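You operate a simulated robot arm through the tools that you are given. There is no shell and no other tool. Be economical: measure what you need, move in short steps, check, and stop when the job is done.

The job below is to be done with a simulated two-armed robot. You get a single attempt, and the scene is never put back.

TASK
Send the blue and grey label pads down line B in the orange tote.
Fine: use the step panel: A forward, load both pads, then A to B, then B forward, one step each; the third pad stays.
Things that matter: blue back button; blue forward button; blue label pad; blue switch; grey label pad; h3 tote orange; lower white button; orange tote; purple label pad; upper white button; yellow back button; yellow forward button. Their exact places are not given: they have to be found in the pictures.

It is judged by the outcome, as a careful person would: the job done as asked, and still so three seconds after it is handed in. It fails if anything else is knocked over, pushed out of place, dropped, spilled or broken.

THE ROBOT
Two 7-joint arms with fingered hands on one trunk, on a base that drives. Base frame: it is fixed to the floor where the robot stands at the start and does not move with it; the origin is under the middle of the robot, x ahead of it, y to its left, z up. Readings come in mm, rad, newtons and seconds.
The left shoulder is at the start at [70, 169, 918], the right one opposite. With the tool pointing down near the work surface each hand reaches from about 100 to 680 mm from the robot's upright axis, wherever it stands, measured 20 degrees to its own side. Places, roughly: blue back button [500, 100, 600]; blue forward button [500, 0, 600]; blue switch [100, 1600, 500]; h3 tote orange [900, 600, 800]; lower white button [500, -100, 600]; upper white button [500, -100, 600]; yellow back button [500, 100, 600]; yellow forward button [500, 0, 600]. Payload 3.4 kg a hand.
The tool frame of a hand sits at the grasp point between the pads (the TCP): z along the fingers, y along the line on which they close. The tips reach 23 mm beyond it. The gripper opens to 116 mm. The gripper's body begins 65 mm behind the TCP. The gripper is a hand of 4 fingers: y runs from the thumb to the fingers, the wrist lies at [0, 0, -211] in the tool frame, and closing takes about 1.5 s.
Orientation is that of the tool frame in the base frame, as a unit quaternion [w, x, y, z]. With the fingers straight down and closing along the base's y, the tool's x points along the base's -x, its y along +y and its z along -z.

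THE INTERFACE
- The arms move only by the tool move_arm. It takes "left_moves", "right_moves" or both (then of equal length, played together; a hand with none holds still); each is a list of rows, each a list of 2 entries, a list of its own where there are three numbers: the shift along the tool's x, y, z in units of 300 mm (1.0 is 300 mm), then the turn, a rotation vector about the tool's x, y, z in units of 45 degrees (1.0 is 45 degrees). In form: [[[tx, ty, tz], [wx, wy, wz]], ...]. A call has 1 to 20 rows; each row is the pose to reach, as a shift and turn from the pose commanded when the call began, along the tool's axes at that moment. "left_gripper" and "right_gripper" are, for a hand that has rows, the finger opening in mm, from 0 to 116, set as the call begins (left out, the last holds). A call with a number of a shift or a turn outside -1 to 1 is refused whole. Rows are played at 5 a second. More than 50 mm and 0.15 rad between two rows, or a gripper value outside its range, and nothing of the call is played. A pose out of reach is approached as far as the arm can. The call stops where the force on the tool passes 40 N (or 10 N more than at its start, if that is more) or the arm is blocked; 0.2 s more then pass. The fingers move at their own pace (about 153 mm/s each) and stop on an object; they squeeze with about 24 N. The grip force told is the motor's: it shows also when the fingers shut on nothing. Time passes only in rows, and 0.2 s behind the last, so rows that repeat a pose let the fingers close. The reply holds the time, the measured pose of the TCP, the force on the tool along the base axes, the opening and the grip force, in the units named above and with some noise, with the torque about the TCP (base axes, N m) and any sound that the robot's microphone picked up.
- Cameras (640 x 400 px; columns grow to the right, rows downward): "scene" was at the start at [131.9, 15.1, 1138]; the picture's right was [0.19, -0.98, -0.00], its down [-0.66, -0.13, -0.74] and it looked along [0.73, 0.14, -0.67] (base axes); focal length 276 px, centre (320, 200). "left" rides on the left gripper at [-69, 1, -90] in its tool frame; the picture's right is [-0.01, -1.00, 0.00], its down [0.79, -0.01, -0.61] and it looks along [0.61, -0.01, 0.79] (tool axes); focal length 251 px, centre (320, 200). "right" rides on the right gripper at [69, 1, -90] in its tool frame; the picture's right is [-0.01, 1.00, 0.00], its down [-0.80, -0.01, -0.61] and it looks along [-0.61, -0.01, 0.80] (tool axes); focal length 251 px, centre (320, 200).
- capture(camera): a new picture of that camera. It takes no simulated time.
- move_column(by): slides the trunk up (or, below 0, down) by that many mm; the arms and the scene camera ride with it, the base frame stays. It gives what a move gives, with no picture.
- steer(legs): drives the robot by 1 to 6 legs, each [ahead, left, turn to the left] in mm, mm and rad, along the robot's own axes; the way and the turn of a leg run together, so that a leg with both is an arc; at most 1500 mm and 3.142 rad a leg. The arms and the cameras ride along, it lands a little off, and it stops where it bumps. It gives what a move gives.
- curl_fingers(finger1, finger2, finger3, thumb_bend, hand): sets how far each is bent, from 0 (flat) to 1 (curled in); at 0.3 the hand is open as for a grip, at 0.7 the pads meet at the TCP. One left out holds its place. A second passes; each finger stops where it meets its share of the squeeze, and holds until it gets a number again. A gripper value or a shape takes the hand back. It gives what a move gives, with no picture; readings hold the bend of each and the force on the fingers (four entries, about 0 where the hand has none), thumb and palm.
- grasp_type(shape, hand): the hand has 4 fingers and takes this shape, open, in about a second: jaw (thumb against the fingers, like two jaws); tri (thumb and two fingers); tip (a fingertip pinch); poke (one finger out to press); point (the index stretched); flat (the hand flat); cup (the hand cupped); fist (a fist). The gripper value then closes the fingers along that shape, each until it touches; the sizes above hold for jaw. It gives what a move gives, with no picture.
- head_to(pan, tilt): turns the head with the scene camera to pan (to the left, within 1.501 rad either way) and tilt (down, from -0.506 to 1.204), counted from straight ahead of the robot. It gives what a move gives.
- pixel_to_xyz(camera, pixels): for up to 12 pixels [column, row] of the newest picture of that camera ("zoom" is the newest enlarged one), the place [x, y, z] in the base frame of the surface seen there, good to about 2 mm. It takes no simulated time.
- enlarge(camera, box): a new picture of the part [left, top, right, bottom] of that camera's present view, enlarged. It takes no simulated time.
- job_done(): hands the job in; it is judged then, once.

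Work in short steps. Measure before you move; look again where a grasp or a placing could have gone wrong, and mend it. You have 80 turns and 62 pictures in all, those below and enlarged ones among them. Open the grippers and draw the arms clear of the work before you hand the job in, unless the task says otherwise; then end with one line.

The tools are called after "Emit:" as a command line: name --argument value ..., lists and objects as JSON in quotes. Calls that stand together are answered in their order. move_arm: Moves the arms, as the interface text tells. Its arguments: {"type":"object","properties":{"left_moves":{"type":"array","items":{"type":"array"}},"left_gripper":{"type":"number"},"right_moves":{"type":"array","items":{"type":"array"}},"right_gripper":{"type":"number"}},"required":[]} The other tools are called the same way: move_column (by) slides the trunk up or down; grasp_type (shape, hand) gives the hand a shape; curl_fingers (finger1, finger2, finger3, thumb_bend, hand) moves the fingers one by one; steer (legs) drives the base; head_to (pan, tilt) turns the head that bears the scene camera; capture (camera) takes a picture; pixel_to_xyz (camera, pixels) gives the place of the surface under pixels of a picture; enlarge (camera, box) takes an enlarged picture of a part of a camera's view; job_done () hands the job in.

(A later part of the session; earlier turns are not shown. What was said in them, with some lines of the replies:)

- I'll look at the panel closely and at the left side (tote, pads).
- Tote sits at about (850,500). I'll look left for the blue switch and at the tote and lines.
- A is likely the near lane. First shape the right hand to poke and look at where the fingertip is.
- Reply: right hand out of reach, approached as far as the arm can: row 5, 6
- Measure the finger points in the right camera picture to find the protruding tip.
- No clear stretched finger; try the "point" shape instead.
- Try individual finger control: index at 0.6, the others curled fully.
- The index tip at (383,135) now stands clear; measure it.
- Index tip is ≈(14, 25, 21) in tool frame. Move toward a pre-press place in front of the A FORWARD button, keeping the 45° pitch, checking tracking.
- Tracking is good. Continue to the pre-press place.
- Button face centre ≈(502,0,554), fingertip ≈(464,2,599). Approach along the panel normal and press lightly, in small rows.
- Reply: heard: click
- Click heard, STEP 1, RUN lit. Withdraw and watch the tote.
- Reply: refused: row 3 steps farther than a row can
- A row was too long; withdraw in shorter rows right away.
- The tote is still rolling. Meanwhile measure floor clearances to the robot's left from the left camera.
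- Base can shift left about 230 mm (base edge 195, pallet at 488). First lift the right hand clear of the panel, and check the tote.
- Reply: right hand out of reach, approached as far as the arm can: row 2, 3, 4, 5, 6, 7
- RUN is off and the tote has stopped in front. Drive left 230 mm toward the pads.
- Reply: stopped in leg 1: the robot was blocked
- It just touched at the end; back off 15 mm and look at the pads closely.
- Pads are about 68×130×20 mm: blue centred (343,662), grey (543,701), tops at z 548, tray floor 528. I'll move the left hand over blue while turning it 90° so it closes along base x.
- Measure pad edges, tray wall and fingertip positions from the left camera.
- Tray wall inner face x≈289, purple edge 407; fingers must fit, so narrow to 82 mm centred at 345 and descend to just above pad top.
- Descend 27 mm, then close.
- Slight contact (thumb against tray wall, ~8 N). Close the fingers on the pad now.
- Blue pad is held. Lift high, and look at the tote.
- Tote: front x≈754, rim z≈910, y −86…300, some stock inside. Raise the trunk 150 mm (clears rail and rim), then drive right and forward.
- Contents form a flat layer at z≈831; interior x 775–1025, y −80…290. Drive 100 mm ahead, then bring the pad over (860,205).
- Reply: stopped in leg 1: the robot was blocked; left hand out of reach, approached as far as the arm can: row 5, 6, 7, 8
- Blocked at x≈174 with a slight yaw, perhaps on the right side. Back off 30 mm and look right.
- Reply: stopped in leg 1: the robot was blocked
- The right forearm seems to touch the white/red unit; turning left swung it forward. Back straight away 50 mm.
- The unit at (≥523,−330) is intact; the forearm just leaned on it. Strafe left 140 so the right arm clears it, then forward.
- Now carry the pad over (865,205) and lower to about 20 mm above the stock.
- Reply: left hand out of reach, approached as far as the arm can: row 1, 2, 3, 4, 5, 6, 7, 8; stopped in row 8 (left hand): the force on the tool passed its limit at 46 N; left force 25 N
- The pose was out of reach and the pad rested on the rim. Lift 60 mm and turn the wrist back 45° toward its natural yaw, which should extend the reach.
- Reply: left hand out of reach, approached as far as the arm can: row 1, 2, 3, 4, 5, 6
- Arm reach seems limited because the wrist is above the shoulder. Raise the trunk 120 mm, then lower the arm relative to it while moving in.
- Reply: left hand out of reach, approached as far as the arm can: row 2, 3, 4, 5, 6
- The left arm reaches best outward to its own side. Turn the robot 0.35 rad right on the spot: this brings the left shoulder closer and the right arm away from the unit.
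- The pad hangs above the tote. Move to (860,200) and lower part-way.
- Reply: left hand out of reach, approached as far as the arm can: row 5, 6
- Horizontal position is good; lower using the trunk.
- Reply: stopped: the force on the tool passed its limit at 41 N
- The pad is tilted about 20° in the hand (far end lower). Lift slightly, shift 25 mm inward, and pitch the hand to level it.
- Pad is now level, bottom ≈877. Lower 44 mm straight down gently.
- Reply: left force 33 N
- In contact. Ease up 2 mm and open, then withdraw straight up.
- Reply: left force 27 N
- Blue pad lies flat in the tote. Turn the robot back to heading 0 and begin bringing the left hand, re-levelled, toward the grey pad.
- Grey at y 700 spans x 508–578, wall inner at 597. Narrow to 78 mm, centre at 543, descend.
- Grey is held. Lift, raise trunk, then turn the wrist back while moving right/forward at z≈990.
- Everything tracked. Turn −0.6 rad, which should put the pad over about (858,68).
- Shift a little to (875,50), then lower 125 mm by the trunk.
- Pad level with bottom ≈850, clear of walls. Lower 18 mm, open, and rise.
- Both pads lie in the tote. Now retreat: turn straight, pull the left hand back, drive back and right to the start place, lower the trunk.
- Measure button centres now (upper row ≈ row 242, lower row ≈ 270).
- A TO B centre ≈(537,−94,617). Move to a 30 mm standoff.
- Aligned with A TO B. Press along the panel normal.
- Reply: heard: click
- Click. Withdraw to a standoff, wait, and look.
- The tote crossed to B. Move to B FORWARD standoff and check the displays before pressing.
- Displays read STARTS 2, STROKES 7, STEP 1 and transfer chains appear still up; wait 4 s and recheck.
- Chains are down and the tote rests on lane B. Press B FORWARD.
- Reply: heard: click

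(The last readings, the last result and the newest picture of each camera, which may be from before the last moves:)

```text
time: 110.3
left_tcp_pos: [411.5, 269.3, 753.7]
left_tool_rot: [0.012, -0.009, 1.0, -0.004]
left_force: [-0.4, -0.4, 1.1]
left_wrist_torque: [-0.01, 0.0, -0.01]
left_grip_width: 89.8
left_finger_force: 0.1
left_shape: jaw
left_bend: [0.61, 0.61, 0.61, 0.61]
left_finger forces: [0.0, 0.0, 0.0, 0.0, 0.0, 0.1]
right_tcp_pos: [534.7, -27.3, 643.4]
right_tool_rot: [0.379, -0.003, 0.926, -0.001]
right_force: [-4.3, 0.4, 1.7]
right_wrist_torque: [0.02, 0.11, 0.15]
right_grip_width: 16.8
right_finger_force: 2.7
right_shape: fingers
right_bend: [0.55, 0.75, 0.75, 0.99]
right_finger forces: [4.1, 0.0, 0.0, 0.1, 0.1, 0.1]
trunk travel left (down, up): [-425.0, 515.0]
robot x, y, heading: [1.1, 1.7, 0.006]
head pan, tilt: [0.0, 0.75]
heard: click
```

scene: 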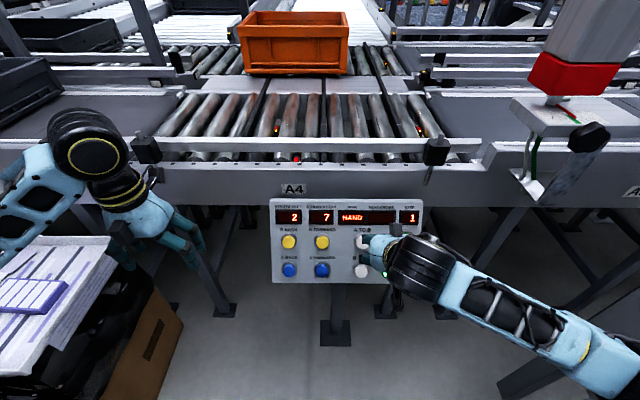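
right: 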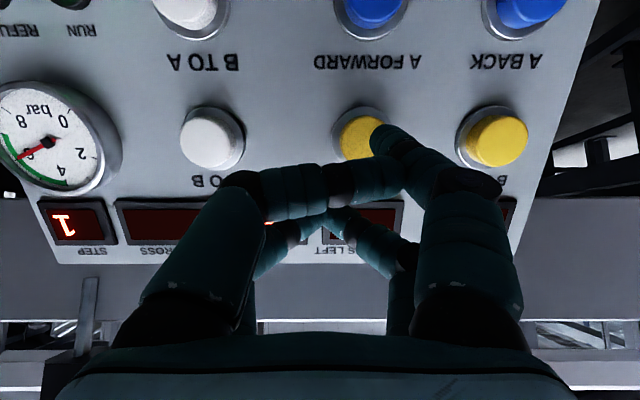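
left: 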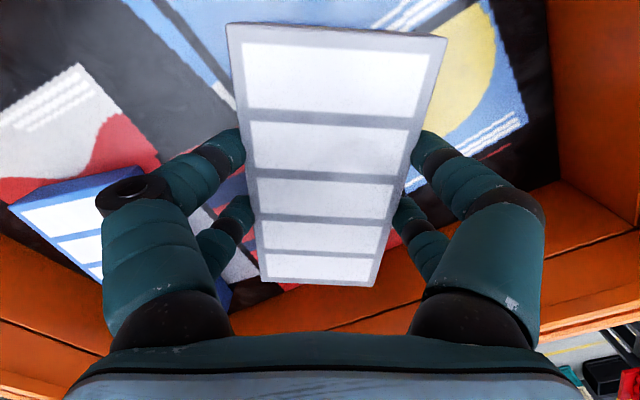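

Click. Withdraw, move the hand away from the panel and wait.

Emit:
move_arm --right_moves '[[[0.014, 0, -0.05], [0, 0, 0]], [[0.029, 0, -0.096], [0, 0, 0]], [[0.01, -0.05, -0.22], [0, 0, 0]], [[-0.03, -0.15, -0.3], [0, 0, 0]], [[-0.07, -0.27, -0.36], [0, 0, 0]], [[-0.1, -0.32, -0.48], [0, 0, 0]], [[-0.1, -0.32, -0.48], [0, 0, 0]], [[-0.1, -0.32, -0.48], [0, 0, 0]], [[-0.1, -0.32, -0.48], [0, 0, 0]], [[-0.1, -0.32, -0.48], [0, 0, 0]], [[-0.1, -0.32, -0.48], [0, 0, 0]], [[-0.1, -0.32, -0.48], [0, 0, 0]], [[-0.1, -0.32, -0.48], [0, 0, 0]], [[-0.1, -0.32, -0.48], [0, 0, 0]], [[-0.1, -0.32, -0.48], [0, 0, 0]], [[-0.1, -0.32, -0.48], [0, 0, 0]], [[-0.1, -0.32, -0.48], [0, 0, 0]], [[-0.1, -0.32, -0.48], [0, 0, 0]], [[-0.1, -0.32, -0.48], [0, 0, 0]], [[-0.1, -0.32, -0.48], [0, 0, 0]]]'

Emit:
grasp_type --shape "jaw" --hand "right"

Emit:
head_to --pan -0.05 --tilt 0.55

Emit:
capture --camera "scene"

```text
time: 114.5
left_tcp_pos: [413.1, 268.2, 753.6]
left_tool_rot: [0.011, -0.009, 1.0, -0.004]
left_force: [-0.1, 1.2, 1.0]
left_wrist_torque: [-0.01, -0.03, -0.01]
left_grip_width: 89.7
left_finger_force: 0.1
left_shape: jaw
left_bend: [0.61, 0.61, 0.61, 0.61]
left_finger forces: [0.0, 0.1, 0.0, 0.0, 0.0, 0.0]
right_tcp_pos: [455.2, -120.5, 766.0]
right_tool_rot: [0.379, -0.003, 0.926, -0.001]
right_force: [0.4, -1.1, -0.2]
right_wrist_torque: [-0.02, 0.0, 0.02]
right_grip_width: 17.1
right_finger_force: 0.0
right_shape: fingers
right_bend: [0.54, 0.75, 0.75, 0.99]
right_finger forces: [0.0, 0.0, 0.0, 0.0, 0.0, 0.0]
trunk travel left (down, up): [-425.0, 515.0]
robot x, y, heading: [2.5, 3.0, 0.013]
head pan, tilt: [0.0, 0.75]
```

```text
time: 115.4
left_tcp_pos: [411.5, 268.0, 754.3]
left_tool_rot: [0.011, -0.009, 1.0, -0.004]
left_force: [0.2, -1.1, 0.2]
left_wrist_torque: [0.05, 0.0, -0.01]
left_grip_width: 89.8
left_finger_force: 0.0
left_shape: jaw
left_bend: [0.61, 0.61, 0.61, 0.61]
left_finger forces: [0.0, 0.0, 0.0, 0.0, 0.0, 0.0]
right_tcp_pos: [455.0, -120.3, 766.3]
right_tool_rot: [0.379, -0.004, 0.926, 0.0]
right_force: [0.8, 0.0, 0.0]
right_wrist_torque: [-0.01, 0.0, 0.06]
right_grip_width: 115.9
right_finger_force: 0.1
right_shape: jaw
right_bend: [0.3, 0.3, 0.3, 0.3]
right_finger forces: [0.1, 0.0, 0.0, 0.1, 0.1, 0.1]
trunk travel left (down, up): [-425.0, 515.0]
robot x, y, heading: [0.3, -0.0, 0.008]
head pan, tilt: [0.0, 0.75]
```

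```text
time: 116.1
left_tcp_pos: [412.7, 268.3, 753.8]
left_tool_rot: [0.011, -0.009, 1.0, -0.005]
left_force: [-0.1, -0.4, -0.6]
left_wrist_torque: [-0.04, 0.03, -0.06]
left_grip_width: 89.6
left_finger_force: 0.0
left_shape: jaw
left_bend: [0.61, 0.61, 0.61, 0.61]
left_finger forces: [0.1, 0.0, 0.0, 0.0, 0.0, 0.1]
right_tcp_pos: [454.5, -120.8, 765.5]
right_tool_rot: [0.379, -0.002, 0.925, -0.001]
right_force: [-0.7, 0.1, 0.0]
right_wrist_torque: [0.02, 0.02, 0.02]
right_grip_width: 116.1
right_finger_force: 0.2
right_shape: jaw
right_bend: [0.3, 0.3, 0.3, 0.3]
right_finger forces: [0.0, 0.0, 0.0, 0.1, 0.0, 0.0]
trunk travel left (down, up): [-425.0, 515.0]
robot x, y, heading: [2.7, 0.9, 0.011]
head pan, tilt: [-0.051, 0.55]
```

```text
4 pictures are left
```

scene: 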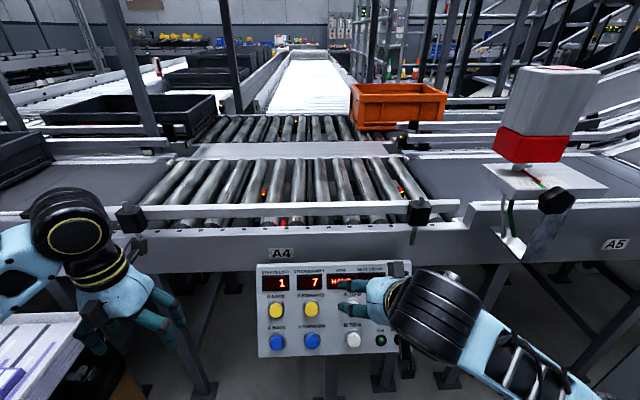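

The tote is going down line B (STARTS 1). Wait a few more seconds and check the final state.

Emit:
move_arm --right_moves '[[[-0.05, 0, -0.1], [0, 0, 0]], [[-0.05, 0, -0.1], [0, 0, 0]], [[-0.05, 0, -0.1], [0, 0, 0]], [[-0.05, 0, -0.1], [0, 0, 0]], [[-0.05, 0, -0.1], [0, 0, 0]], [[-0.05, 0, -0.1], [0, 0, 0]], [[-0.05, 0, -0.1], [0, 0, 0]], [[-0.05, 0, -0.1], [0, 0, 0]], [[-0.05, 0, -0.1], [0, 0, 0]], [[-0.05, 0, -0.1], [0, 0, 0]], [[-0.05, 0, -0.1], [0, 0, 0]], [[-0.05, 0, -0.1], [0, 0, 0]], [[-0.05, 0, -0.1], [0, 0, 0]], [[-0.05, 0, -0.1], [0, 0, 0]], [[-0.05, 0, -0.1], [0, 0, 0]], [[-0.05, 0, -0.1], [0, 0, 0]], [[-0.05, 0, -0.1], [0, 0, 0]], [[-0.05, 0, -0.1], [0, 0, 0]], [[-0.05, 0, -0.1], [0, 0, 0]]]'

Emit:
capture --camera "scene"

```text
time: 120.1
left_tcp_pos: [412.0, 267.9, 754.2]
left_tool_rot: [0.012, -0.009, 1.0, -0.004]
left_force: [0.5, 0.3, 0.6]
left_wrist_torque: [0.03, 0.0, 0.0]
left_grip_width: 89.4
left_finger_force: 0.1
left_shape: jaw
left_bend: [0.61, 0.61, 0.61, 0.61]
left_finger forces: [0.0, 0.1, 0.0, 0.1, 0.0, 0.0]
right_tcp_pos: [444.9, -122.0, 798.1]
right_tool_rot: [0.379, -0.003, 0.925, -0.001]
right_force: [0.0, 0.4, -0.2]
right_wrist_torque: [-0.02, 0.0, 0.01]
right_grip_width: 115.8
right_finger_force: 0.1
right_shape: jaw
right_bend: [0.3, 0.3, 0.3, 0.3]
right_finger forces: [0.0, 0.0, 0.1, 0.0, 0.0, 0.1]
trunk travel left (down, up): [-425.0, 515.0]
robot x, y, heading: [-1.6, 1.8, 0.01]
head pan, tilt: [-0.051, 0.55]
```

```text
3 pictures are left
```

scene: 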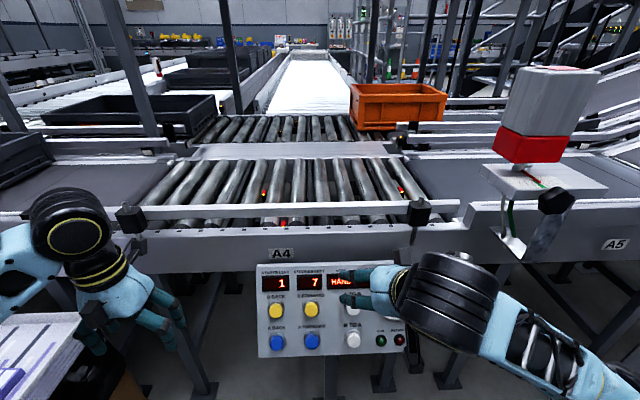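

The tote is at rest down line B with both pads loaded in it. The panel is idle with no refusal, and the purple pad stays in the tray. Both hands are open and clear, so I hand in.

Emit:
job_done

```text
The job is handed in.
```

The orange tote, loaded with the blue and grey label pads, went one step down line B and stopped there, and the purple pad stayed in its tray; on the way, the right forearm leaned on the red and white unit by A5 and the base touched something once on the left, and neither contact visibly moved anything.
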